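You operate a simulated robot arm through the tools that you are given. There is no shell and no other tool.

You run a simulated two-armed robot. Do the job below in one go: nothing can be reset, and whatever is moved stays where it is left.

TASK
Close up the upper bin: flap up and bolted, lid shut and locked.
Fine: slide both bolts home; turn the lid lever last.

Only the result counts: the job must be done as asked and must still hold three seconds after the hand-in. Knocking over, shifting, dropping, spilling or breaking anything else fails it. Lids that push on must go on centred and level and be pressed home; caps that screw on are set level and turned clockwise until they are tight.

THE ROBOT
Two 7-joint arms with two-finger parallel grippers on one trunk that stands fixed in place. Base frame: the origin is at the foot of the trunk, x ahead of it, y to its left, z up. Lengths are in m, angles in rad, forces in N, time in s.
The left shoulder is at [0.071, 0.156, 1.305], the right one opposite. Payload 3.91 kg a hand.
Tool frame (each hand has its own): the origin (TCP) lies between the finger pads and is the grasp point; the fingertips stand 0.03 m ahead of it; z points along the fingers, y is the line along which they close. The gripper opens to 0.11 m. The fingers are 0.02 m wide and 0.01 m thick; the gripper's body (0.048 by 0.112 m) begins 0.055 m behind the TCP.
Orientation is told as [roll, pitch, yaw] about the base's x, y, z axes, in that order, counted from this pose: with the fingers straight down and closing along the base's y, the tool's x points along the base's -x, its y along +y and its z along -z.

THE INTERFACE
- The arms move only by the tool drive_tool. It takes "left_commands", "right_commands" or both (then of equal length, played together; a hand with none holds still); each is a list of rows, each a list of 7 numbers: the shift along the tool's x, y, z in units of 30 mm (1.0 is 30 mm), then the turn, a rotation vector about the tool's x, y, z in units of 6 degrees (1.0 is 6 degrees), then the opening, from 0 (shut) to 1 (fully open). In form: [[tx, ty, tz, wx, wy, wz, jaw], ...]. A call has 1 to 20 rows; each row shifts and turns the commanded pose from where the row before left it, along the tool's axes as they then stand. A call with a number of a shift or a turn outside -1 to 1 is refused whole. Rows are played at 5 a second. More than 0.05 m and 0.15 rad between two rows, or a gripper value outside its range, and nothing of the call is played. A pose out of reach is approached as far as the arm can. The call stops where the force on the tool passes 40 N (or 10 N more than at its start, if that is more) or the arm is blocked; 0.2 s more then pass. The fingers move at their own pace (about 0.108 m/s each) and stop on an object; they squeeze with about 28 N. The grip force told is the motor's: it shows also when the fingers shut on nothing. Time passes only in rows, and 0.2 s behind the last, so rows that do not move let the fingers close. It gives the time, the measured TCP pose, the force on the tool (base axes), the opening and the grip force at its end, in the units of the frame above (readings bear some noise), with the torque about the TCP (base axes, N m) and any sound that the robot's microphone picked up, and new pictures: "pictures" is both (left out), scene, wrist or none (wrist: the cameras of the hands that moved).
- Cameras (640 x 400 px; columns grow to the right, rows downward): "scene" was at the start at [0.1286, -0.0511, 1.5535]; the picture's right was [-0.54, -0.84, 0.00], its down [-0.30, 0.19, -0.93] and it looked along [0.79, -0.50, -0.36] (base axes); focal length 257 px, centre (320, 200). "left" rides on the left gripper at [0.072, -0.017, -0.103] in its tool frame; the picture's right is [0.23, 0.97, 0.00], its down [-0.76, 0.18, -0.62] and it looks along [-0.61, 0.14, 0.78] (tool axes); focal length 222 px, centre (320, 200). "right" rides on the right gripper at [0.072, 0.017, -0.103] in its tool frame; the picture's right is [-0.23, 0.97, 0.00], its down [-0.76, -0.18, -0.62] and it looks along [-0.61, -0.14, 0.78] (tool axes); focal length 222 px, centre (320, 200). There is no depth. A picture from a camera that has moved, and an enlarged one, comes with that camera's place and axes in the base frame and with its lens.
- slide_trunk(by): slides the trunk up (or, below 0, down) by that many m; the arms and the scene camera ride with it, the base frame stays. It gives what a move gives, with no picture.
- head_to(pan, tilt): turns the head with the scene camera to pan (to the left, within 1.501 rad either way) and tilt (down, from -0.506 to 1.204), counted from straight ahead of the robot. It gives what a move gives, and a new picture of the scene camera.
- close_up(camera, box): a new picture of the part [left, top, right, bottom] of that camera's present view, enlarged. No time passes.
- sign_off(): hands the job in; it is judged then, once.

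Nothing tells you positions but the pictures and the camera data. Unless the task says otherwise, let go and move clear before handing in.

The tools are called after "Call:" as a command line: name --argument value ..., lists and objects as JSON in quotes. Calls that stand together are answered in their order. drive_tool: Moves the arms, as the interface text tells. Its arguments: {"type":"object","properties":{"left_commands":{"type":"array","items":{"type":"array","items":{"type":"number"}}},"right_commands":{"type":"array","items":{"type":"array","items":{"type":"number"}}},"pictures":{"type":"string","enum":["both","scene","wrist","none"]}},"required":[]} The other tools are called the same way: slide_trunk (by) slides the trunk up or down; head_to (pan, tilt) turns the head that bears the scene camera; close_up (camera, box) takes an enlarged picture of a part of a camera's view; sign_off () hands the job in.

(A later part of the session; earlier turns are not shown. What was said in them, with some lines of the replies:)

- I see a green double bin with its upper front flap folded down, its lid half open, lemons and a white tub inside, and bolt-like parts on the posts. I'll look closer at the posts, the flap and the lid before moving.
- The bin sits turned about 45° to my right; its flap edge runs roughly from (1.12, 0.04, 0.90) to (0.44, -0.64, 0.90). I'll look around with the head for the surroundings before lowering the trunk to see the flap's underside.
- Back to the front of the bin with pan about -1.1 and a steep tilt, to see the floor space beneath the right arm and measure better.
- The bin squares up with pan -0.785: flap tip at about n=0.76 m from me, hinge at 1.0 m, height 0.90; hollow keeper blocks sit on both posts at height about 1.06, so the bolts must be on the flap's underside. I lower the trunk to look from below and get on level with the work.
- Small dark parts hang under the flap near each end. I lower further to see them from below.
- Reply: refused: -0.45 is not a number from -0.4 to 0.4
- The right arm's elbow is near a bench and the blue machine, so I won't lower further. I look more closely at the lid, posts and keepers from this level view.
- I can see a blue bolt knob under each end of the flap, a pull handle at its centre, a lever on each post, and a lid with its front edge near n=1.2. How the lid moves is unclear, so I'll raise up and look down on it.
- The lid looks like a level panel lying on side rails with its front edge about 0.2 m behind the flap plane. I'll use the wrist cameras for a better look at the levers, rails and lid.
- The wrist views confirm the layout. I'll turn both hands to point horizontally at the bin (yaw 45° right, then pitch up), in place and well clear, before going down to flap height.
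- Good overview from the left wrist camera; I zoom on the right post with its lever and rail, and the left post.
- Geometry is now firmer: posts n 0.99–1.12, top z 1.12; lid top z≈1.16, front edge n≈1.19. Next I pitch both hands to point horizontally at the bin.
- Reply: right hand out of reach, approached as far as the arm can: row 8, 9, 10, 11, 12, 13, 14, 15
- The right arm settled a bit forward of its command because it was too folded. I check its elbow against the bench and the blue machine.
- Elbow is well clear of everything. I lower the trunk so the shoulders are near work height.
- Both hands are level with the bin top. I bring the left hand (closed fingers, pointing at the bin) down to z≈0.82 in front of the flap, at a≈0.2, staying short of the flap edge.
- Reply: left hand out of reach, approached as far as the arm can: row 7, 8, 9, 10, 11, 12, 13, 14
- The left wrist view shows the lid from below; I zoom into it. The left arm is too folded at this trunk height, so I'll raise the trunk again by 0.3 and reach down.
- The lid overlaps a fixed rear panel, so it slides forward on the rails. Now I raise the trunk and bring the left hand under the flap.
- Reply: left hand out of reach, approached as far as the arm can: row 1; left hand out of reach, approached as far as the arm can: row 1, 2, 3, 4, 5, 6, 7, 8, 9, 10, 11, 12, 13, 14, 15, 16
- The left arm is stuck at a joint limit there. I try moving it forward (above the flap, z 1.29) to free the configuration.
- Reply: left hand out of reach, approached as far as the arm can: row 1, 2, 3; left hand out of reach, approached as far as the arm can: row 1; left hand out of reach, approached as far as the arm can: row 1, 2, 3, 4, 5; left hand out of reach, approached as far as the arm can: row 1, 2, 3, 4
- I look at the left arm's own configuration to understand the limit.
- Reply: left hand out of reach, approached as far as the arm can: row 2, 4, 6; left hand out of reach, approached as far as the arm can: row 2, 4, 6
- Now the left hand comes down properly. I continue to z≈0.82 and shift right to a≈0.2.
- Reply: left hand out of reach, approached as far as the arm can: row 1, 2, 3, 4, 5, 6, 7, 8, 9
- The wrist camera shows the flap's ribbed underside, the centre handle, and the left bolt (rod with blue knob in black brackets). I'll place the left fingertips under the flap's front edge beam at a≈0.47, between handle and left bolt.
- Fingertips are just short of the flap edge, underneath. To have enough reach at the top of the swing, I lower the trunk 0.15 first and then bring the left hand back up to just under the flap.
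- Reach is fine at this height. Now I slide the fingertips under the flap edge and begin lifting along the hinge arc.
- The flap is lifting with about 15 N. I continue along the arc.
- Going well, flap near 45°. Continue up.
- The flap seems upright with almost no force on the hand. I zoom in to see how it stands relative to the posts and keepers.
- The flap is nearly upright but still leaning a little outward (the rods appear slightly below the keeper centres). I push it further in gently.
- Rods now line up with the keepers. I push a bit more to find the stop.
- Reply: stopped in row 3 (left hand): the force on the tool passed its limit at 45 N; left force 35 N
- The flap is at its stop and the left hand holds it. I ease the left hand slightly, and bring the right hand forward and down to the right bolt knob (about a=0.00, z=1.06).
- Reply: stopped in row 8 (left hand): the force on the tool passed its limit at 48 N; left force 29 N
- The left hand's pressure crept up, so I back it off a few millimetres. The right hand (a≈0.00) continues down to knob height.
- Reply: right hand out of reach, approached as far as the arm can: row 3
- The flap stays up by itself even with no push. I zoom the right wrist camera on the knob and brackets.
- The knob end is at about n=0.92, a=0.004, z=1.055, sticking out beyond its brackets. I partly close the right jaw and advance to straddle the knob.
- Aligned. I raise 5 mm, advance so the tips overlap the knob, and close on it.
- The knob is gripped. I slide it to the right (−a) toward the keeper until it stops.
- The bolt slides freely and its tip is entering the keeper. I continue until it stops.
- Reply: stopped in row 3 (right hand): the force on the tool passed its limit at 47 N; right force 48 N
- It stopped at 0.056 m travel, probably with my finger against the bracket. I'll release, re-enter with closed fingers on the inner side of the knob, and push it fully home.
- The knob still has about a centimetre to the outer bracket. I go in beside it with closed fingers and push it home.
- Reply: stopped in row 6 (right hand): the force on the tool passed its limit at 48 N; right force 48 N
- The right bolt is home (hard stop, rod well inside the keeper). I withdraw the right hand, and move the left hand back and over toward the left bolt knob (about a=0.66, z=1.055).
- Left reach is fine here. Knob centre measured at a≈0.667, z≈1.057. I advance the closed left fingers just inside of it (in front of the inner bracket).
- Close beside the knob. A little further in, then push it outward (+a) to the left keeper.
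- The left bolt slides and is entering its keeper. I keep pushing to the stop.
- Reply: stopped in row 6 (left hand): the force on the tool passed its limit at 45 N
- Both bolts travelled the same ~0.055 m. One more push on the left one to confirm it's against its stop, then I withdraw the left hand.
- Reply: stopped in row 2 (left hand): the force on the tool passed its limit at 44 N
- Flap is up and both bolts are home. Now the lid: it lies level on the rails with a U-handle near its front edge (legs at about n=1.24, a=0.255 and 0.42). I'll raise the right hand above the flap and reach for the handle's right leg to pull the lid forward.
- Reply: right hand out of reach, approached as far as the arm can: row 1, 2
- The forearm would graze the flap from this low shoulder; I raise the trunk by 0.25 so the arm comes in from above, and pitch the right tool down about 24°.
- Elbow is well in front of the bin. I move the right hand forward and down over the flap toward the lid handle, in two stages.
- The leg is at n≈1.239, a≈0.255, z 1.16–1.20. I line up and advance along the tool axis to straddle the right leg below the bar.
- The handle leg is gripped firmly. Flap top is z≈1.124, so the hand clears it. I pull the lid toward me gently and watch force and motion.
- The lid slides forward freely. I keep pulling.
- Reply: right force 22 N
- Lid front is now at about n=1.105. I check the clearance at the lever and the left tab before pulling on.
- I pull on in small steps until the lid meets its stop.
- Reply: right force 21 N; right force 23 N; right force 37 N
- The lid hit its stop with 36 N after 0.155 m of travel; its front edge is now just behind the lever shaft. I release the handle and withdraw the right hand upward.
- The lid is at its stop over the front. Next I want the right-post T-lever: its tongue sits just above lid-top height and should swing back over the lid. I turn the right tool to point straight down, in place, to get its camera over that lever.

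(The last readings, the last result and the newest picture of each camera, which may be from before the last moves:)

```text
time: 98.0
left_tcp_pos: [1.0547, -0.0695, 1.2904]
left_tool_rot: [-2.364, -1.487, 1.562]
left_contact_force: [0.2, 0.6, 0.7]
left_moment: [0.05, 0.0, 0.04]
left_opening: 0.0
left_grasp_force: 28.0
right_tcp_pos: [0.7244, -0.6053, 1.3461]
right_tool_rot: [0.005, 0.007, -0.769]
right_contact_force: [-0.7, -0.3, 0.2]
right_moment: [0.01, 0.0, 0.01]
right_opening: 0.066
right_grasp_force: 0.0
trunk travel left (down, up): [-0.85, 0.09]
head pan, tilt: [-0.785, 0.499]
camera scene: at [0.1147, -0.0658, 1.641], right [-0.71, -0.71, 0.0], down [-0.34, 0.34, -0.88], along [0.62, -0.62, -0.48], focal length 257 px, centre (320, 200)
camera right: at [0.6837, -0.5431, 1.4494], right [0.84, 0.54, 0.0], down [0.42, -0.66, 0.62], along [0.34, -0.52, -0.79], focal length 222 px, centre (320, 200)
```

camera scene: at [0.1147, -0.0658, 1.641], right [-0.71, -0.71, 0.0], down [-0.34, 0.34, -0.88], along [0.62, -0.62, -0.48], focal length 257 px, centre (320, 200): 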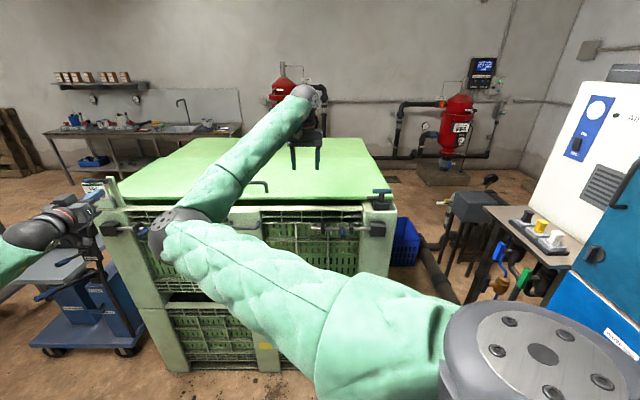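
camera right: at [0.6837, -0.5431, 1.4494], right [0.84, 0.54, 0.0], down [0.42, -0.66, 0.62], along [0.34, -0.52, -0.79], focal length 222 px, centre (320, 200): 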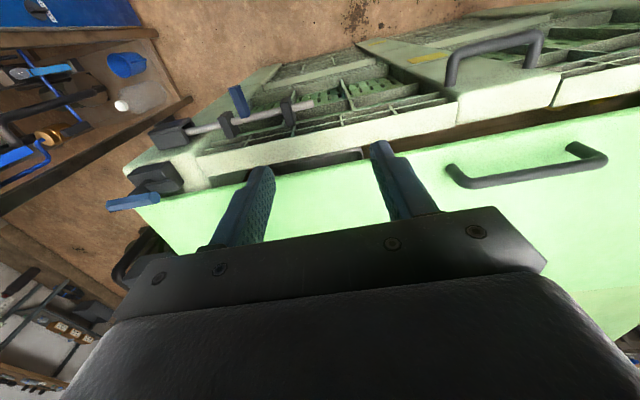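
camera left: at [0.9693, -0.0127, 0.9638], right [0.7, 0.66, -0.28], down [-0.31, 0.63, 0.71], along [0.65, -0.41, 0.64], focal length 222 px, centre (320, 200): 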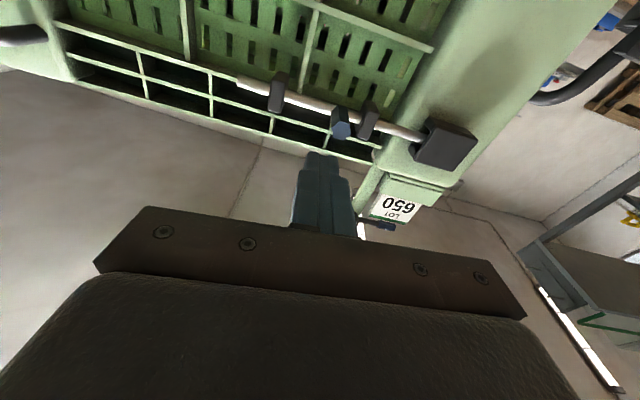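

Call:
close_up --camera "right" --box '[90, 140, 250, 240]'

Call:
close_up --camera "right" --box '[240, 60, 560, 240]'

Call:
close_up --camera "scene" --box '[350, 170, 414, 210]'

```text
4.00 times, centred on (170, 190) of right
camera zoom: at [0.6837, -0.5431, 1.4494], right [0.84, 0.54, 0.0], down [0.42, -0.66, 0.62], along [0.34, -0.52, -0.79], focal length 888 px, centre (920, 240)
```

zoom: 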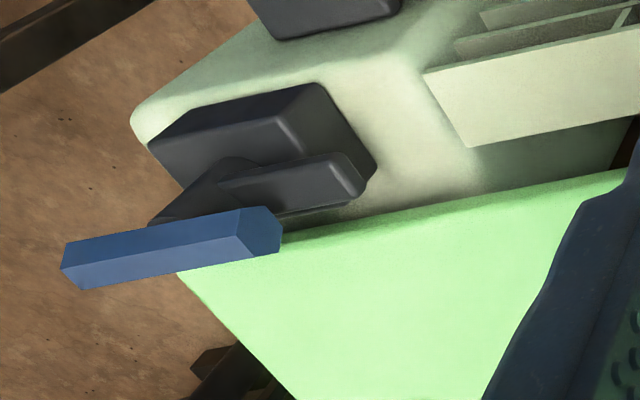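

```text
2.00 times, centred on (400, 150) of right
camera zoom: at [0.6837, -0.5431, 1.4494], right [0.84, 0.54, 0.0], down [0.42, -0.66, 0.62], along [0.34, -0.52, -0.79], focal length 444 px, centre (160, 300)
```

zoom: 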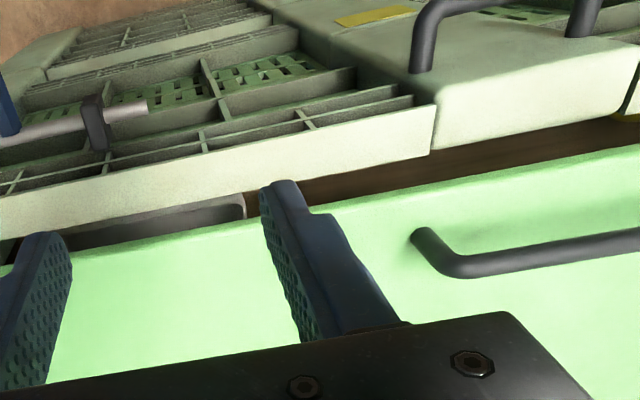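

```text
10.00 times, centred on (382, 190) of scene
camera zoom: at [0.1147, -0.0658, 1.641], right [-0.71, -0.71, 0.0], down [-0.34, 0.34, -0.88], along [0.62, -0.62, -0.48], focal length 2574 px, centre (-300, 300)
```

zoom: 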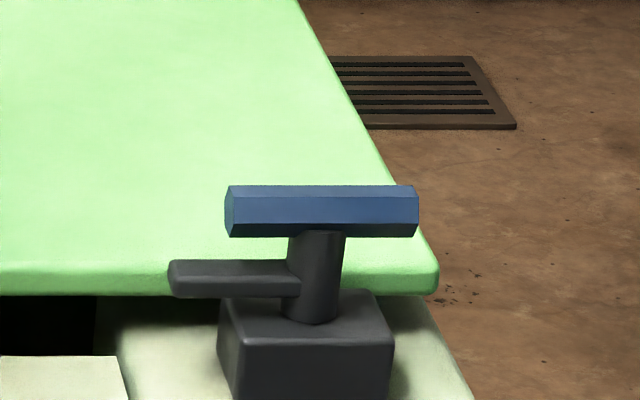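

The geometry is clear: T-bar centre at n≈1.006, a≈-0.203, z≈1.20; the tongue points left just in front of the lid edge and will swing clockwise over the lid. I move above the lever, then turn the jaw to close across the bar.

Call:
drive_tool --right_commands '[[-0.22, -0.95, 0, 0, 0, 0, 0.6], [-0.22, -0.95, 0, 0, 0, 0, 0.6], [-0.22, -0.95, 0, 0, 0, 0, 0.6], [-0.22, -0.95, 0, 0, 0, 0, 0.6], [-0.22, -0.95, 0, 0, 0, 0, 0.6], [-0.22, -0.95, 0, 0, 0, 0, 0.6], [-0.22, -0.95, 0, 0, 0, 0, 0.6], [-0.22, -0.95, 0, 0, 0, 0, 0.6], [-0.22, -0.95, 0, 0, 0, 0, 0.6], [-0.22, -0.95, 0, 0, 0, 0, 0.6]]' --pictures "wrist"

Call:
drive_tool --right_commands '[[0, 0, 0, 0, 0, -1, 0.6], [0, 0, 0, 0, 0, -1, 0.6], [0, 0, 0, 0, 0, -1, 0.6], [0, 0, 0, 0, 0, -1, 0.6], [0, 0, 0, 0, 0, -1, 0.6], [0, 0, 0, 0, 0, -1, 0.6], [0, 0, 0, 0, 0, -1, 0.6], [0, 0, 0, 0, 0, -1, 0.6], [0, 0, 0, 0, 0, -1, 0.6], [0, 0, 0, 0, 0, -1, 0.6], [0, 0, 0, 0, 0, -1, 0.6], [0, 0, 0, 0, 0, -1, 0.6], [0, 0, 0, 0, 0, -1, 0.6], [0, 0, 0, 0, 0, -1, 0.6], [0, 0, 0, 0, 0, -1, 0.6]]'

```text
time: 100.2
left_tcp_pos: [1.0542, -0.0694, 1.2906]
left_tool_rot: [-2.365, -1.488, 1.565]
left_contact_force: [-0.2, 0.4, 0.0]
left_moment: [-0.02, 0.01, 0.03]
left_opening: 0.0002
left_grasp_force: 27.5
right_tcp_pos: [0.575, -0.8571, 1.3404]
right_tool_rot: [0.007, 0.004, -0.769]
right_contact_force: [-0.2, -0.2, -0.2]
right_moment: [0.03, -0.02, 0.01]
right_opening: 0.0662
right_grasp_force: 0.1
trunk travel left (down, up): [-0.85, 0.09]
head pan, tilt: [-0.785, 0.499]
camera right: at [0.5341, -0.7952, 1.4444], right [0.84, 0.54, 0.01], down [0.42, -0.66, 0.62], along [0.34, -0.52, -0.79], focal length 222 px, centre (320, 200)
```

right: 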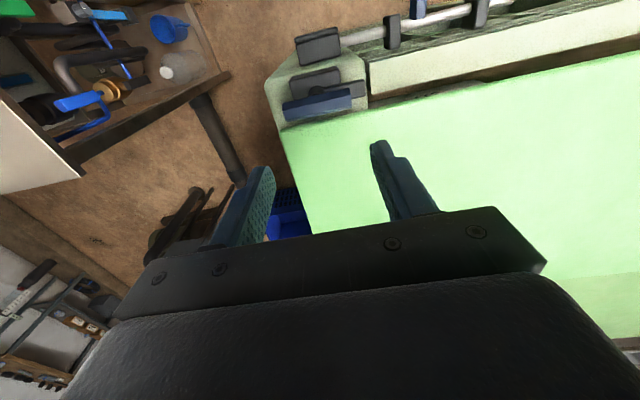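

```text
time: 103.4
left_tcp_pos: [1.0559, -0.0692, 1.29]
left_tool_rot: [-2.359, -1.487, 1.559]
left_contact_force: [0.1, -1.2, 0.2]
left_moment: [0.03, 0.02, 0.03]
left_opening: 0.0
left_grasp_force: 27.9
right_tcp_pos: [0.5727, -0.8574, 1.343]
right_tool_rot: [0.004, -0.004, 0.801]
right_contact_force: [0.2, 0.2, -0.2]
right_moment: [-0.01, -0.02, 0.02]
right_opening: 0.0662
right_grasp_force: 0.1
trunk travel left (down, up): [-0.85, 0.09]
head pan, tilt: [-0.785, 0.499]
camera scene: at [0.1152, -0.0651, 1.6411], right [-0.71, -0.71, 0.0], down [-0.34, 0.34, -0.88], along [0.62, -0.62, -0.48], focal length 257 px, centre (320, 200)
camera right: at [0.51, -0.8967, 1.4468], right [-0.54, 0.84, 0.01], down [0.66, 0.42, 0.63], along [0.52, 0.34, -0.78], focal length 222 px, centre (320, 200)
```

scene: 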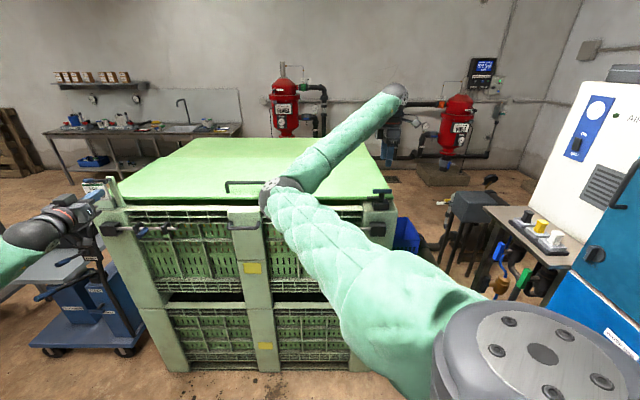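
right: 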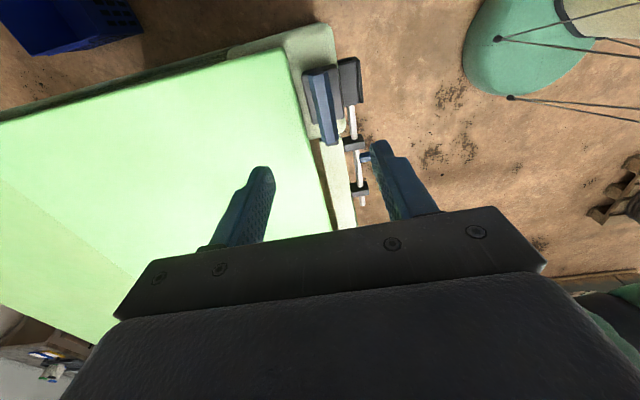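

Call:
close_up --camera "right" --box '[240, 30, 432, 150]'

```text
3.33 times, centred on (336, 90) of right
camera zoom: at [0.51, -0.8967, 1.4468], right [-0.54, 0.84, 0.01], down [0.66, 0.42, 0.63], along [0.52, 0.34, -0.78], focal length 740 px, centre (267, 567)
```

zoom: 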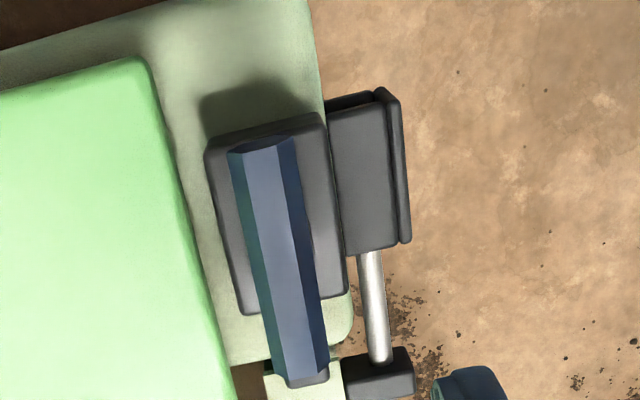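

The jaw is aligned across the bar. I correct a few millimetres, descend over the bar and close.

Call:
drive_tool --right_commands '[[0.1, 0.17, 0.3, 0, 0, 0, 0.6], [0, 0, 0.9, 0, 0, 0, 0.6], [0, 0, 0.9, 0, 0, 0, 0.6], [0, 0, 0.9, 0, 0, 0, 0.6], [0, 0, 0.7, 0, 0, 0, 0.6]]' --pictures "wrist"

Call:
close_up --camera "right" --box '[224, 100, 416, 220]'

Call:
close_up --camera "scene" --box '[340, 150, 436, 210]'

```text
time: 104.6
left_tcp_pos: [1.0553, -0.0683, 1.2906]
left_tool_rot: [-2.356, -1.488, 1.555]
left_contact_force: [-0.6, -0.2, 0.0]
left_moment: [0.03, -0.02, -0.02]
left_opening: 0.0
left_grasp_force: 28.0
right_tcp_pos: [0.5643, -0.8547, 1.2339]
right_tool_rot: [0.006, -0.005, 0.799]
right_contact_force: [0.0, -0.3, 1.0]
right_moment: [0.02, 0.0, 0.02]
right_opening: 0.0659
right_grasp_force: 0.1
trunk travel left (down, up): [-0.85, 0.09]
head pan, tilt: [-0.785, 0.499]
camera right: at [0.5019, -0.8955, 1.3361], right [-0.54, 0.84, 0.01], down [0.66, 0.42, 0.63], along [0.52, 0.34, -0.78], focal length 222 px, centre (320, 200)
```

right: 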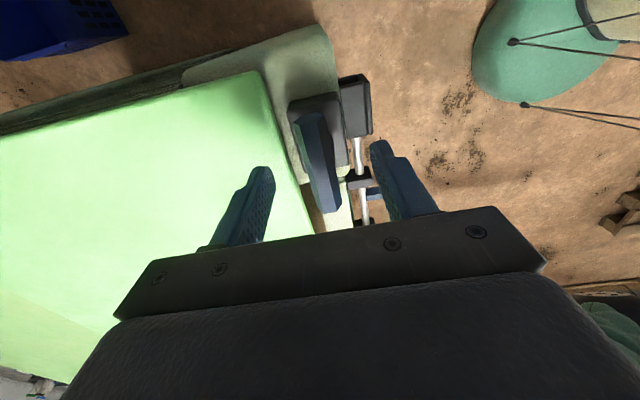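

```text
3.33 times, centred on (320, 160) of right
camera zoom: at [0.5019, -0.8955, 1.3361], right [-0.54, 0.84, 0.01], down [0.66, 0.42, 0.63], along [0.52, 0.34, -0.78], focal length 740 px, centre (320, 333)
```

zoom: 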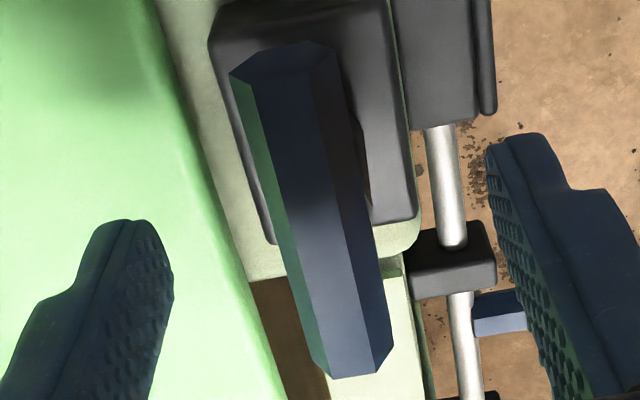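

```text
6.67 times, centred on (388, 180) of scene
camera zoom: at [0.1156, -0.0658, 1.6411], right [-0.71, -0.71, 0.0], down [-0.34, 0.34, -0.88], along [0.62, -0.62, -0.48], focal length 1716 px, centre (-133, 333)
```

zoom: 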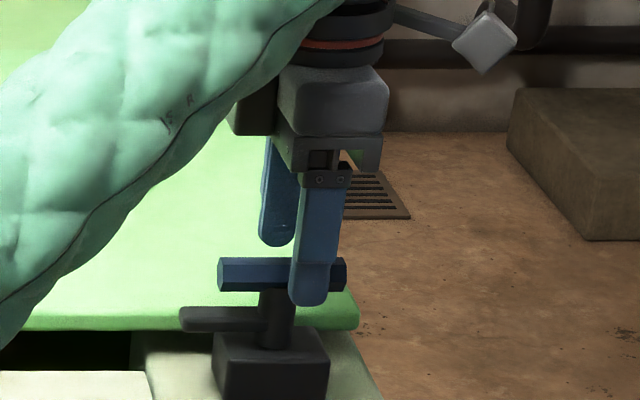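

Call:
drive_tool --right_commands '[[0, 0, 0.5, 0, 0, 0, 0.6], [0, 0, 0, 0, 0, 0, 0], [0, 0, 0, 0, 0, 0, 0], [0, 0, 0, 0, 0, 0, 0]]' --pictures "wrist"

Call:
close_up --camera "right" --box '[224, 100, 416, 220]'

```text
time: 105.6
left_tcp_pos: [1.0539, -0.0715, 1.2898]
left_tool_rot: [-2.36, -1.487, 1.557]
left_contact_force: [-1.3, -0.7, 0.6]
left_moment: [-0.02, 0.01, 0.02]
left_opening: 0.0002
left_grasp_force: 28.3
right_tcp_pos: [0.5647, -0.8546, 1.2207]
right_tool_rot: [0.005, -0.005, 0.798]
right_contact_force: [-1.4, 2.8, -6.5]
right_moment: [0.03, -0.02, -0.01]
right_opening: 0.0217
right_grasp_force: 45.4
trunk travel left (down, up): [-0.85, 0.09]
head pan, tilt: [-0.785, 0.499]
camera right: at [0.5027, -0.8957, 1.3228], right [-0.54, 0.84, 0.01], down [0.66, 0.42, 0.63], along [0.52, 0.34, -0.78], focal length 222 px, centre (320, 200)
```

right: 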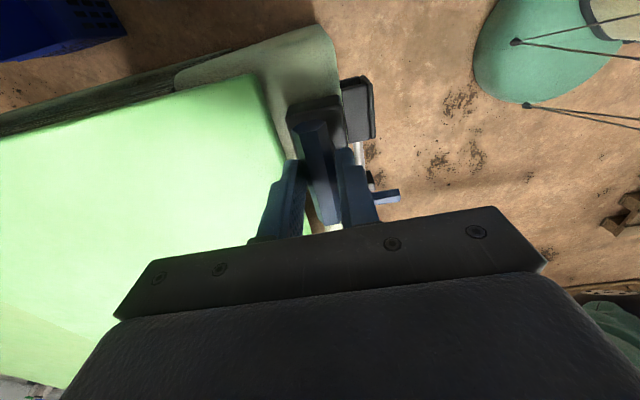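

```text
3.33 times, centred on (320, 160) of right
camera zoom: at [0.5027, -0.8957, 1.3228], right [-0.54, 0.84, 0.01], down [0.66, 0.42, 0.63], along [0.52, 0.34, -0.78], focal length 740 px, centre (320, 333)
```

zoom: 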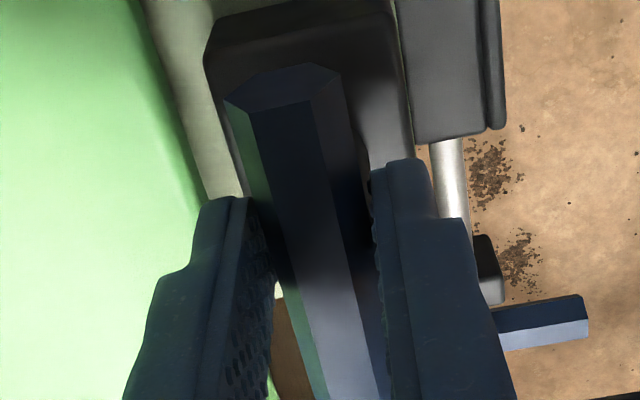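

The bar is gripped. I turn it clockwise (seen from above) so the tongue swings over the lid; first about 40° while watching force and torque.

Call:
drive_tool --right_commands '[[0, 0, 0, 0, 0, 0.6, 0], [0, 0, 0, 0, 0, 0.6, 0], [0, 0, 0, 0, 0, 0.6, 0], [0, 0, 0, 0, 0, 0.6, 0], [0, 0, 0, 0, 0, 0.6, 0], [0, 0, 0, 0, 0, 0.6, 0], [0, 0, 0, 0, 0, 0.6, 0], [0, 0, 0, 0, 0, 0.6, 0], [0, 0, 0, 0, 0, 0.6, 0], [0, 0, 0, 0, 0, 0.6, 0], [0, 0, 0, 0, 0, 0.6, 0]]'

Call:
close_up --camera "scene" --box '[340, 150, 436, 210]'

Call:
close_up --camera "right" --box '[224, 100, 416, 220]'

```text
time: 108.2
left_tcp_pos: [1.0538, -0.0682, 1.2929]
left_tool_rot: [-2.382, -1.484, 1.578]
left_contact_force: [0.5, -1.3, 0.2]
left_moment: [0.03, 0.01, 0.01]
left_opening: 0.0
left_grasp_force: 27.6
right_tcp_pos: [0.565, -0.8514, 1.2201]
right_tool_rot: [0.01, 0.0, 0.104]
right_contact_force: [-20.2, 9.5, 0.7]
right_moment: [0.52, 0.07, 0.02]
right_opening: 0.0219
right_grasp_force: 44.7
trunk travel left (down, up): [-0.85, 0.09]
head pan, tilt: [-0.785, 0.499]
stopped in row 11 (right hand): the force on the tool passed its limit at 40 N (the readings are from after the stop); the commanded pose is now the measured one
camera scene: at [0.1131, -0.0634, 1.6416], right [-0.71, -0.71, 0.0], down [-0.34, 0.34, -0.88], along [0.62, -0.62, -0.48], focal length 257 px, centre (320, 200)
camera right: at [0.4904, -0.8438, 1.3232], right [0.12, 0.99, 0.01], down [0.78, -0.1, 0.62], along [0.62, -0.07, -0.78], focal length 222 px, centre (320, 200)
```

scene: 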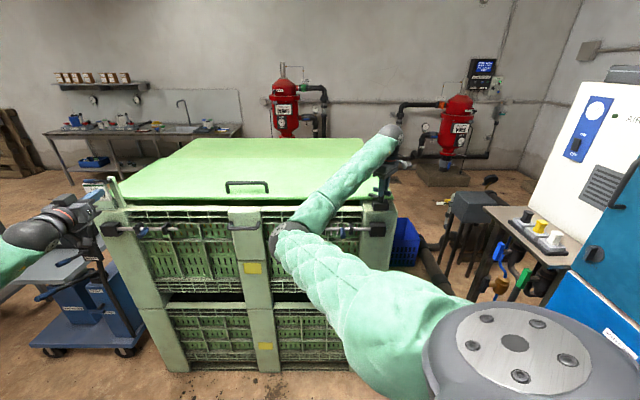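
right: 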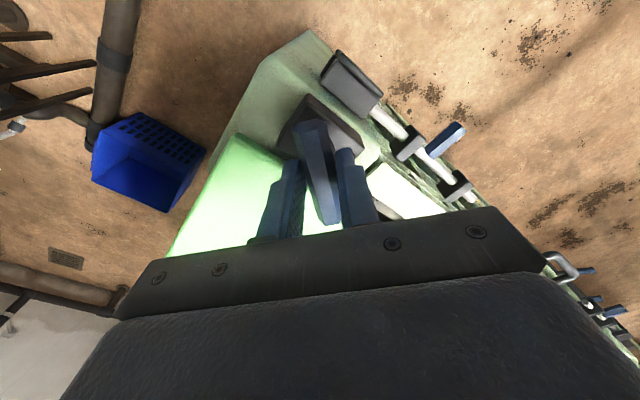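

```text
6.67 times, centred on (388, 180) of scene
camera zoom: at [0.1131, -0.0634, 1.6416], right [-0.71, -0.71, 0.0], down [-0.34, 0.34, -0.88], along [0.62, -0.62, -0.48], focal length 1716 px, centre (-133, 333)
```

zoom: 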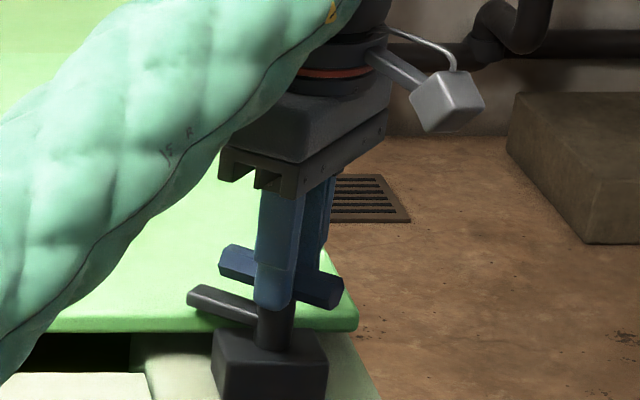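

```text
3.33 times, centred on (320, 160) of right
camera zoom: at [0.4904, -0.8438, 1.3232], right [0.12, 0.99, 0.01], down [0.78, -0.1, 0.62], along [0.62, -0.07, -0.78], focal length 740 px, centre (320, 333)
```

zoom: 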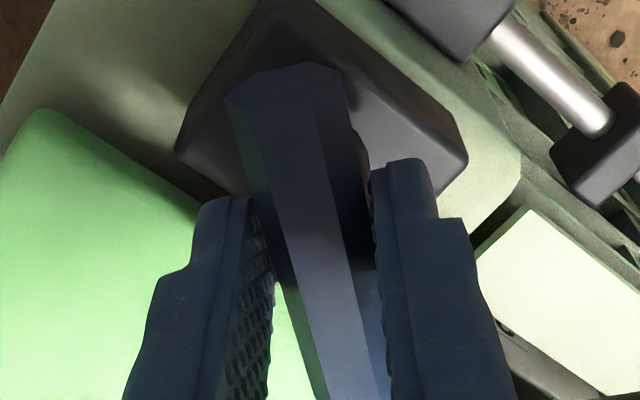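

The lever turned 40° and the tongue already lies above the lid's edge with the lid unmoved; the force is just slight misalignment of my grip with the lever axis. I relieve it and continue the turn.

Call:
drive_tool --right_commands '[[0.03, 0.05, 0, 0, 0, 0, 0], [0, 0, 0, 0, 0, 0.6, 0], [0, 0, 0, 0, 0, 0.6, 0], [0, 0, 0, 0, 0, 0.6, 0], [0, 0, 0, 0, 0, 0.6, 0], [0, 0, 0, 0, 0, 0.6, 0]]' --pictures "wrist"

Call:
close_up --camera "scene" --box '[340, 150, 436, 210]'

```text
time: 109.6
left_tcp_pos: [1.0535, -0.0667, 1.2934]
left_tool_rot: [-2.373, -1.486, 1.574]
left_contact_force: [-0.3, 0.5, 1.2]
left_moment: [-0.04, 0.02, -0.01]
left_opening: 0.0
left_grasp_force: 28.1
right_tcp_pos: [0.5645, -0.8519, 1.2197]
right_tool_rot: [0.007, -0.001, -0.207]
right_contact_force: [-11.4, 13.4, 2.5]
right_moment: [0.17, -0.61, 0.02]
right_opening: 0.0216
right_grasp_force: 44.5
trunk travel left (down, up): [-0.85, 0.09]
head pan, tilt: [-0.785, 0.499]
camera right: at [0.4968, -0.8202, 1.3233], right [0.42, 0.91, 0.01], down [0.71, -0.34, 0.62], along [0.57, -0.26, -0.78], focal length 222 px, centre (320, 200)
```

right: 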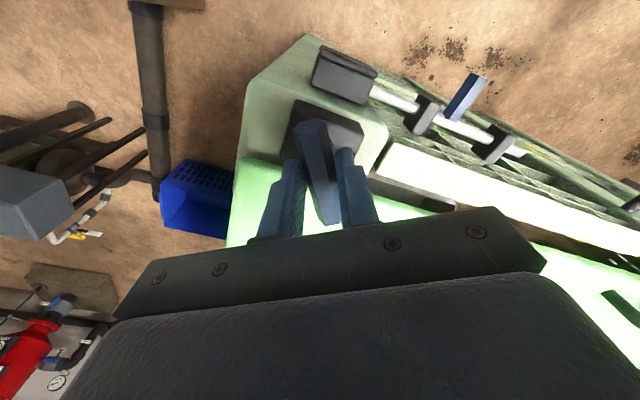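

```text
6.67 times, centred on (388, 180) of scene
camera zoom: at [0.1133, -0.0629, 1.6413], right [-0.71, -0.71, 0.0], down [-0.34, 0.34, -0.88], along [0.62, -0.62, -0.48], focal length 1716 px, centre (-133, 333)
```

zoom: 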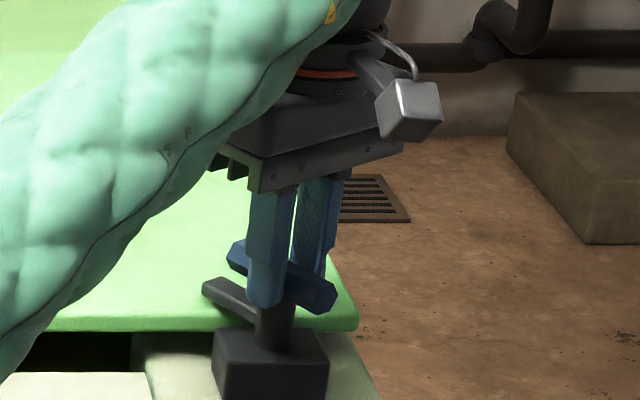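

Call:
drive_tool --right_commands '[[0.04, 0.03, 0, 0, 0, 0, 0], [0, 0, 0, 0, 0, 0.6, 0], [0, 0, 0, 0, 0, 0.6, 0], [0, 0, 0, 0, 0, 0.6, 0], [0, 0, 0, 0, 0, 0.6, 0], [0, 0, 0, 0, 0, 0.6, 0], [0, 0, 0, 0, 0, 0.6, 0]]' --pictures "wrist"

Call:
close_up --camera "scene" --box '[340, 150, 436, 210]'

```text
time: 111.2
left_tcp_pos: [1.0554, -0.0666, 1.2914]
left_tool_rot: [-2.363, -1.485, 1.561]
left_contact_force: [-0.8, 0.4, 0.7]
left_moment: [0.01, 0.0, 0.04]
left_opening: 0.0
left_grasp_force: 27.5
right_tcp_pos: [0.5645, -0.8501, 1.2201]
right_tool_rot: [0.005, 0.004, -0.586]
right_contact_force: [11.6, -5.2, 24.4]
right_moment: [-0.51, -0.8, -0.01]
right_opening: 0.0216
right_grasp_force: 44.5
trunk travel left (down, up): [-0.85, 0.09]
head pan, tilt: [-0.785, 0.499]
camera right: at [0.5137, -0.7961, 1.3234], right [0.73, 0.69, 0.0], down [0.54, -0.57, 0.62], along [0.43, -0.45, -0.78], focal length 222 px, centre (320, 200)
```

right: 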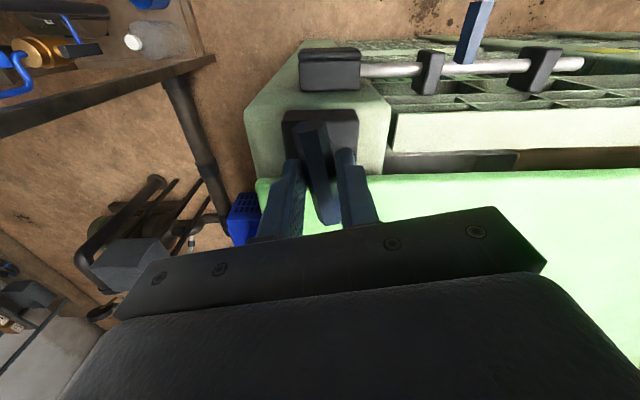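

```text
6.67 times, centred on (388, 180) of scene
camera zoom: at [0.115, -0.0631, 1.6414], right [-0.71, -0.71, 0.0], down [-0.34, 0.34, -0.88], along [0.62, -0.62, -0.48], focal length 1716 px, centre (-133, 333)
```

zoom: 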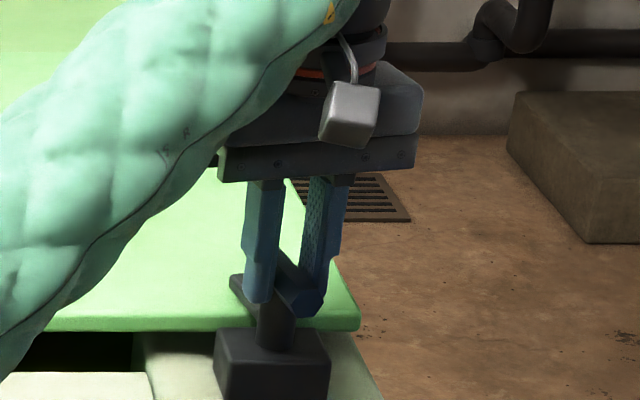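

About 79° turned. I finish the last degrees to the stop.

Call:
drive_tool --right_commands '[[0, 0, -0.06, 0, 0, 0, 0], [0, 0, 0, 0, 0, 0.5, 0], [0, 0, 0, 0, 0, 0.5, 0], [0, 0, 0, 0, 0, 0.5, 0], [0, 0, 0, 0, 0, 0.5, 0], [0, 0, 0, 0, 0, 0.5, 0]]' --pictures "wrist"

Call:
close_up --camera "right" --box '[224, 80, 416, 200]'

Call:
close_up --camera "scene" --box '[340, 150, 436, 210]'

```text
time: 112.6
left_tcp_pos: [1.056, -0.0671, 1.2909]
left_tool_rot: [-2.352, -1.485, 1.552]
left_contact_force: [-0.4, 0.8, 0.2]
left_moment: [-0.02, 0.0, -0.01]
left_opening: 0.0
left_grasp_force: 27.8
right_tcp_pos: [0.5664, -0.8485, 1.2198]
right_tool_rot: [0.003, 0.008, -0.846]
right_contact_force: [3.4, 16.5, -3.8]
right_moment: [0.74, 0.23, 0.36]
right_opening: 0.0218
right_grasp_force: 45.2
trunk travel left (down, up): [-0.85, 0.09]
head pan, tilt: [-0.785, 0.499]
camera right: at [0.5308, -0.7847, 1.3236], right [0.88, 0.48, 0.0], down [0.37, -0.69, 0.62], along [0.3, -0.54, -0.79], focal length 222 px, centre (320, 200)
```

right: 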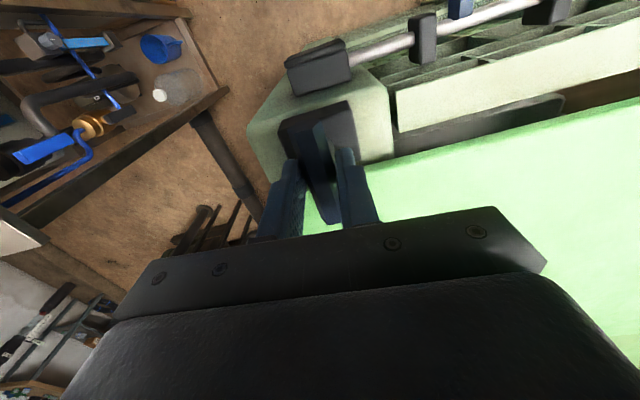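

```text
3.33 times, centred on (320, 140) of right
camera zoom: at [0.5308, -0.7847, 1.3236], right [0.88, 0.48, 0.0], down [0.37, -0.69, 0.62], along [0.3, -0.54, -0.79], focal length 740 px, centre (320, 400)
```

zoom: 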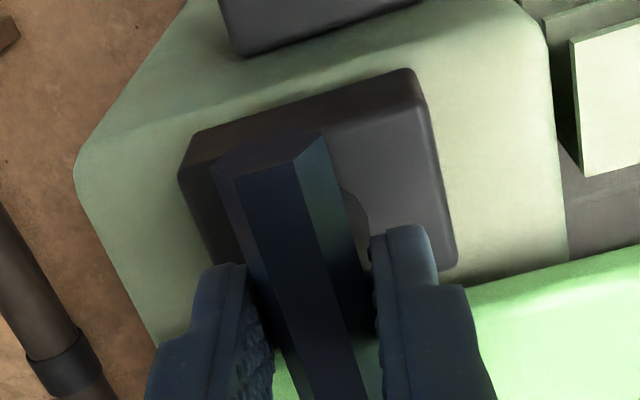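

```text
6.67 times, centred on (388, 180) of scene
camera zoom: at [0.1159, -0.0631, 1.6411], right [-0.71, -0.71, 0.0], down [-0.34, 0.34, -0.88], along [0.62, -0.62, -0.48], focal length 1716 px, centre (-133, 333)
```

zoom: 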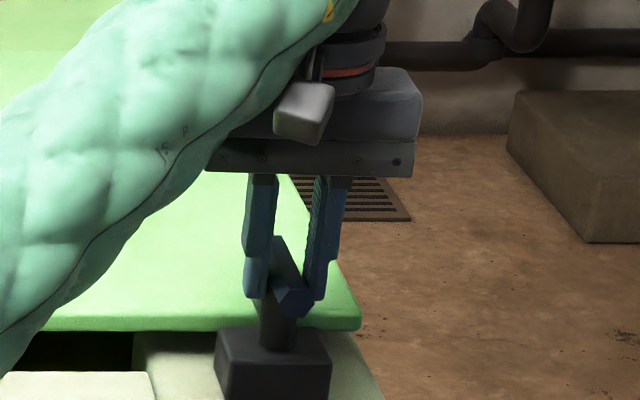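

The torque rose to 0.36 N m at about 94°, which suggests the lever's end stop. One more small nudge to confirm, then I release and lift off.

Call:
drive_tool --right_commands '[[0, 0, 0, 0, 0, 0.4, 0], [0, 0, 0, 0, 0, 0.4, 0]]' --pictures "none"

Call:
drive_tool --right_commands '[[0, 0, 0, 0, 0, -0.5, 0], [0, 0, 0, 0, 0, 0, 0.6], [0, 0, 0, 0, 0, 0, 0.6], [0, 0, -0.6, 0, 0, 0, 0.6], [0, 0, -1, 0, 0, 0, 0.6], [0, 0, -1, 0, 0, 0, 0.6], [0, 0, -1, 0, 0, 0, 0.6], [0.8, 0.3, -0.5, 0, 0, 0, 0.6], [1, 0.5, 0, 0, 0, 0, 0.6], [1, 0.5, 0, 0, 0, 0, 0.6]]'

Call:
close_up --camera "scene" --box '[340, 150, 436, 210]'

Call:
close_up --camera "right" --box '[160, 0, 480, 200]'

```text
time: 113.2
left_tcp_pos: [1.0556, -0.0677, 1.2904]
left_tool_rot: [-2.349, -1.486, 1.551]
left_contact_force: [-0.8, 0.2, -0.2]
left_moment: [0.03, -0.02, 0.01]
left_opening: 0.0001
left_grasp_force: 28.1
right_tcp_pos: [0.5665, -0.8496, 1.2206]
right_tool_rot: [0.004, 0.005, -0.929]
right_contact_force: [11.7, 9.6, 1.0]
right_moment: [0.62, -0.25, 0.83]
right_opening: 0.0218
right_grasp_force: 45.5
trunk travel left (down, up): [-0.85, 0.09]
head pan, tilt: [-0.785, 0.499]
```

```text
time: 115.4
left_tcp_pos: [1.0542, -0.0696, 1.2913]
left_tool_rot: [-2.365, -1.485, 1.562]
left_contact_force: [0.5, 1.5, 0.2]
left_moment: [0.01, 0.01, -0.05]
left_opening: 0.0
left_grasp_force: 28.2
right_tcp_pos: [0.5387, -0.76, 1.3411]
right_tool_rot: [0.004, 0.005, -0.88]
right_contact_force: [0.0, 0.5, 0.8]
right_moment: [0.02, -0.02, -0.02]
right_opening: 0.066
right_grasp_force: 0.0
trunk travel left (down, up): [-0.85, 0.09]
head pan, tilt: [-0.785, 0.499]
camera scene: at [0.1148, -0.064, 1.6412], right [-0.71, -0.71, 0.0], down [-0.34, 0.34, -0.88], along [0.62, -0.62, -0.48], focal length 257 px, centre (320, 200)
camera right: at [0.5063, -0.6931, 1.4456], right [0.89, 0.45, 0.0], down [0.35, -0.7, 0.62], along [0.28, -0.55, -0.79], focal length 222 px, centre (320, 200)
```

scene: 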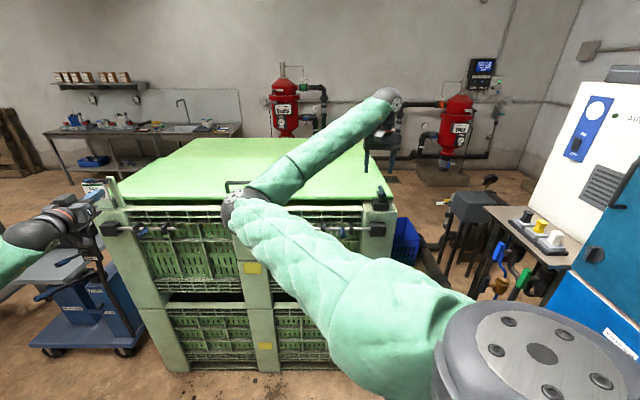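
right: 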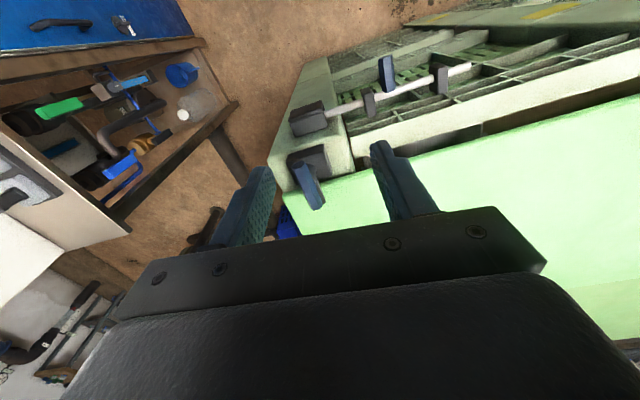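

```text
6.67 times, centred on (388, 180) of scene
camera zoom: at [0.1148, -0.064, 1.6412], right [-0.71, -0.71, 0.0], down [-0.34, 0.34, -0.88], along [0.62, -0.62, -0.48], focal length 1716 px, centre (-133, 333)
```

zoom: 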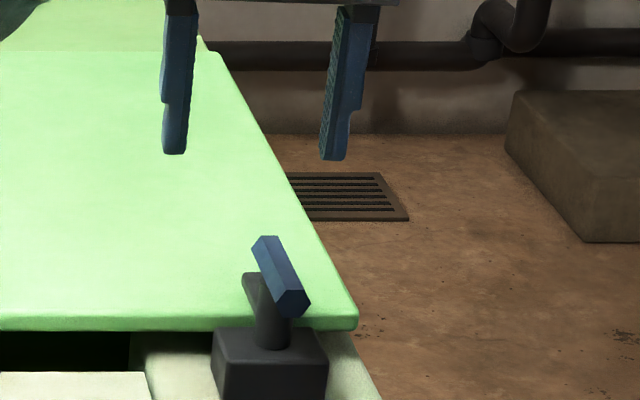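

```text
2.00 times, centred on (320, 100) of right
camera zoom: at [0.5063, -0.6931, 1.4456], right [0.89, 0.45, 0.0], down [0.35, -0.7, 0.62], along [0.28, -0.55, -0.79], focal length 444 px, centre (320, 400)
```

zoom: 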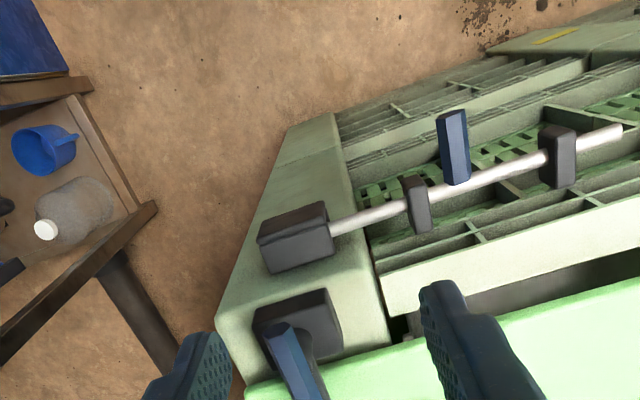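

The lever now points exactly along the bin's depth (90° turn), tongue over the lid, and bolts are in their keepers. I withdraw both hands clear and take a final look.

Call:
drive_tool --left_commands '[[0, 0, -0.8, 0, 0, 0, 0], [0, 0, -0.8, 0, 0, 0, 0], [0, 0, -0.5, 0, 0, 0, 0], [0, 0, 0, 0, 0, 0, 0], [0, 0, 0, 0, 0, 0, 0], [0, 0, 0, 0, 0, 0, 0], [0, 0, 0, 0, 0, 0, 0]]' --right_commands '[[0, 0, -1, 0, 0, 0, 0.6], [0, 0, -1, 0, 0, 0, 0.6], [0.7, 0, -1, 0, 0, 0, 0.6], [1, 0, 0, 0, 0, 0, 0.6], [1, 0, 0, 0, 0, 0, 0.6], [1, 0, 0, 0, 0, 0, 0.6], [1, 0, 0, 0, 0, 0, 0.6]]'

Call:
head_to --pan -0.7 --tilt 0.55

Call:
close_up --camera "scene" --box '[60, 140, 260, 265]'

Call:
close_up --camera "scene" --box '[240, 140, 440, 265]'

Call:
close_up --camera "scene" --box '[380, 160, 460, 210]'

```text
time: 117.0
left_tcp_pos: [1.0117, -0.0231, 1.2868]
left_tool_rot: [-2.362, -1.485, 1.559]
left_contact_force: [-0.7, 1.1, 0.4]
left_moment: [-0.03, -0.01, 0.03]
left_opening: 0.0
left_grasp_force: 27.9
right_tcp_pos: [0.4531, -0.6529, 1.4336]
right_tool_rot: [0.004, 0.007, -0.878]
right_contact_force: [-0.2, 1.0, 0.7]
right_moment: [-0.02, -0.01, 0.03]
right_opening: 0.0658
right_grasp_force: 0.0
trunk travel left (down, up): [-0.85, 0.09]
head pan, tilt: [-0.785, 0.499]
camera scene: at [0.1147, -0.0637, 1.6412], right [-0.71, -0.71, 0.0], down [-0.34, 0.34, -0.88], along [0.62, -0.62, -0.48], focal length 257 px, centre (320, 200)
camera right: at [0.4194, -0.5873, 1.537], right [0.89, 0.45, 0.0], down [0.35, -0.7, 0.62], along [0.28, -0.55, -0.79], focal length 222 px, centre (320, 200)
camera left: at [0.9256, 0.0323, 1.2097], right [0.7, 0.66, -0.28], down [-0.31, 0.63, 0.71], along [0.65, -0.41, 0.64], focal length 222 px, centre (320, 200)
```

scene: 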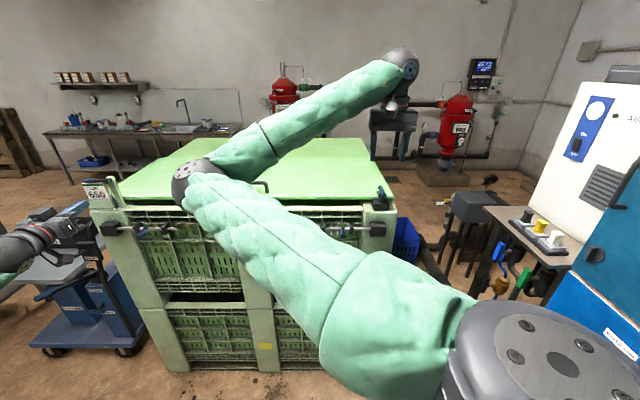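
right: 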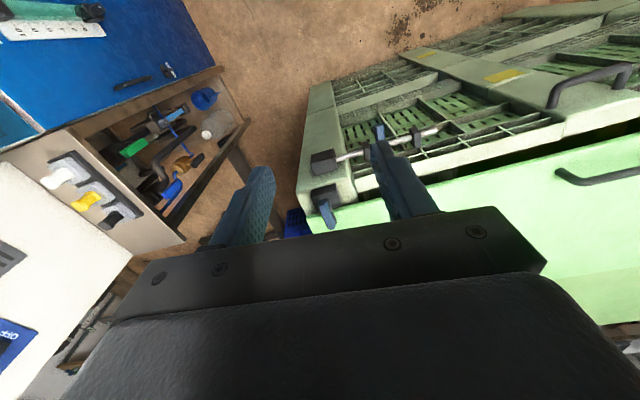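
left: 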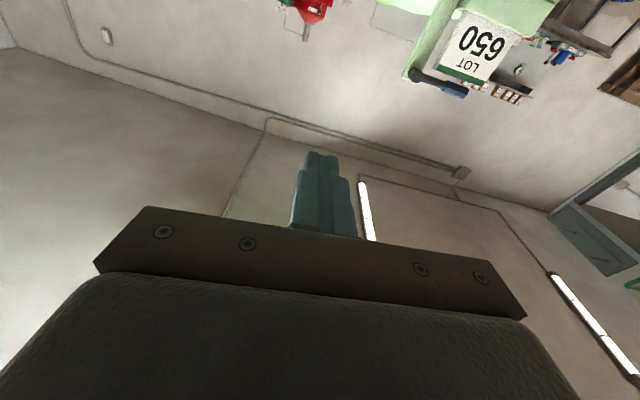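

```text
time: 117.6
left_tcp_pos: [1.0112, -0.0242, 1.2876]
left_tool_rot: [-2.361, -1.488, 1.559]
left_contact_force: [0.4, 0.5, 0.0]
left_moment: [0.0, -0.01, -0.03]
left_opening: 0.0001
left_grasp_force: 27.7
right_tcp_pos: [0.453, -0.6558, 1.4332]
right_tool_rot: [0.005, 0.008, -0.878]
right_contact_force: [0.0, 0.2, -0.4]
right_moment: [-0.01, 0.02, -0.01]
right_opening: 0.0659
right_grasp_force: 0.0
trunk travel left (down, up): [-0.85, 0.09]
head pan, tilt: [-0.7, 0.55]
camera scene: at [0.1194, -0.0583, 1.6366], right [-0.64, -0.76, 0.0], down [-0.4, 0.34, -0.85], along [0.65, -0.55, -0.52], focal length 257 px, centre (320, 200)
```

scene: 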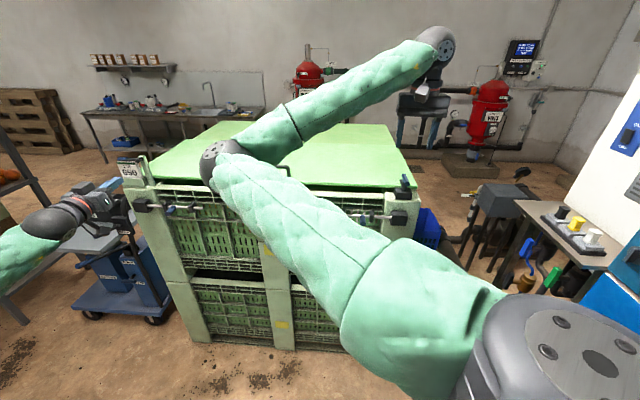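

```text
3.20 times, centred on (160, 202) of scene
camera zoom: at [0.1194, -0.0583, 1.6366], right [-0.64, -0.76, 0.0], down [-0.4, 0.34, -0.85], along [0.65, -0.55, -0.52], focal length 824 px, centre (832, 192)
```

zoom: 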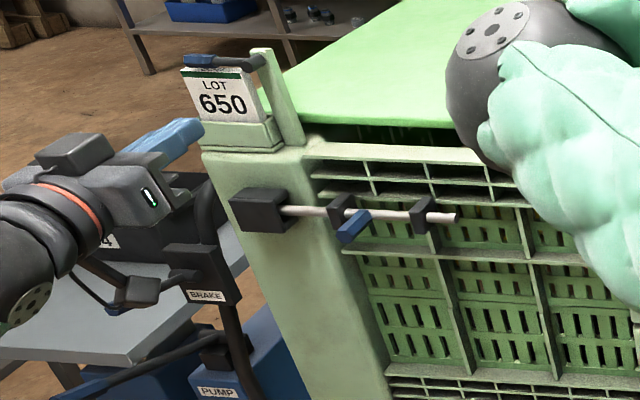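

```text
3.20 times, centred on (340, 202) of scene
camera zoom: at [0.1194, -0.0583, 1.6366], right [-0.64, -0.76, 0.0], down [-0.4, 0.34, -0.85], along [0.65, -0.55, -0.52], focal length 824 px, centre (256, 192)
```

zoom: 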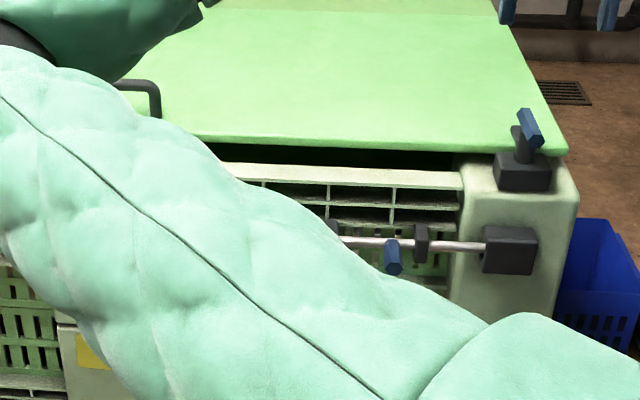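

```text
8.00 times, centred on (420, 185) of scene
camera zoom: at [0.1194, -0.0583, 1.6366], right [-0.64, -0.76, 0.0], down [-0.4, 0.34, -0.85], along [0.65, -0.55, -0.52], focal length 2059 px, centre (-480, 320)
```

zoom: 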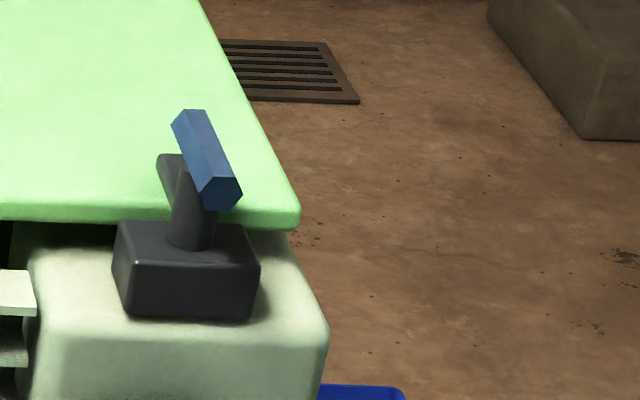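

The tongue lies over the lid. For certainty about the left post's lever, I take one close look at it before handing in.

Call:
close_up --camera "left" --box '[370, 0, 562, 120]'

Call:
close_up --camera "scene" --box '[100, 145, 180, 195]'

```text
3.33 times, centred on (466, 60) of left
camera zoom: at [0.9258, 0.0316, 1.2096], right [0.7, 0.66, -0.28], down [-0.31, 0.63, 0.71], along [0.65, -0.41, 0.64], focal length 740 px, centre (-167, 667)
```

zoom: 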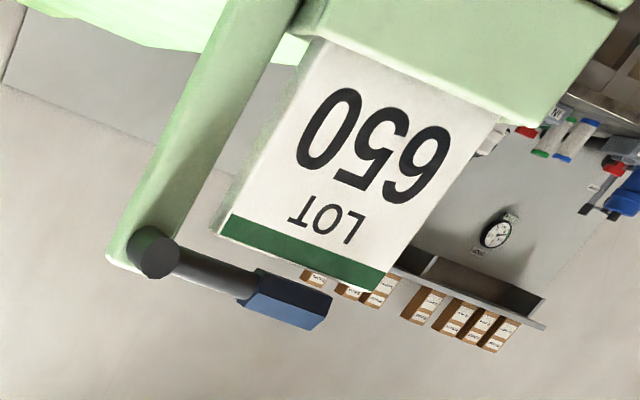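

```text
8.00 times, centred on (140, 170) of scene
camera zoom: at [0.1194, -0.0583, 1.6366], right [-0.64, -0.76, 0.0], down [-0.4, 0.34, -0.85], along [0.65, -0.55, -0.52], focal length 2059 px, centre (1760, 440)
```

zoom: 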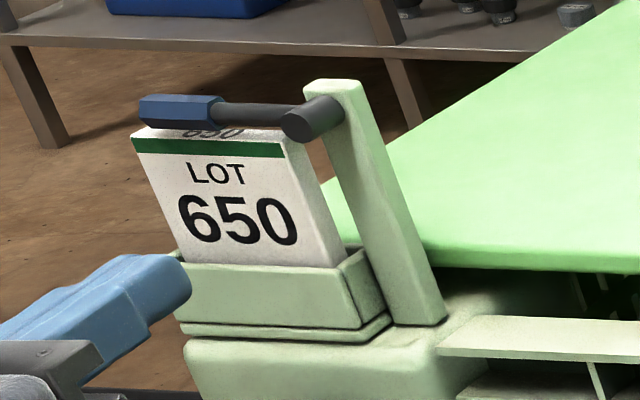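

The left-post lever is only the retainer of the LOT card, so it stays untouched. Flap is up, both bolts are in their keepers, the lid is forward at its stop and the lid lever is turned over it; both hands are clear, so I hand in.

Call:
sign_off

```text
The job is handed in.
```

The upper bin is closed and handed in; I haven't been told how it was judged.

- **Flap:** it stands upright against its stop.
- **Bolts:** both are pushed outward to their stops, about 55 mm each, with the rods inside the keepers on the posts.
- **Lid:** I slid it forward about 155 mm by its handle until it stopped. A narrow gap of about 1 cm, by my estimate from the pictures, remains between its front edge and the flap.
- **Lid lever:** I took the T-lever on the right post to be the lid lever and turned it last. It went 90° clockwise to its stop, so its tongue now lies over the lid.

I left the lever on the left post alone. It appears only to hold the LOT 650 card in place.

The lemons and tub 317 are still inside, and I saw nothing else shift. Both hands are off the bin and clear of it.
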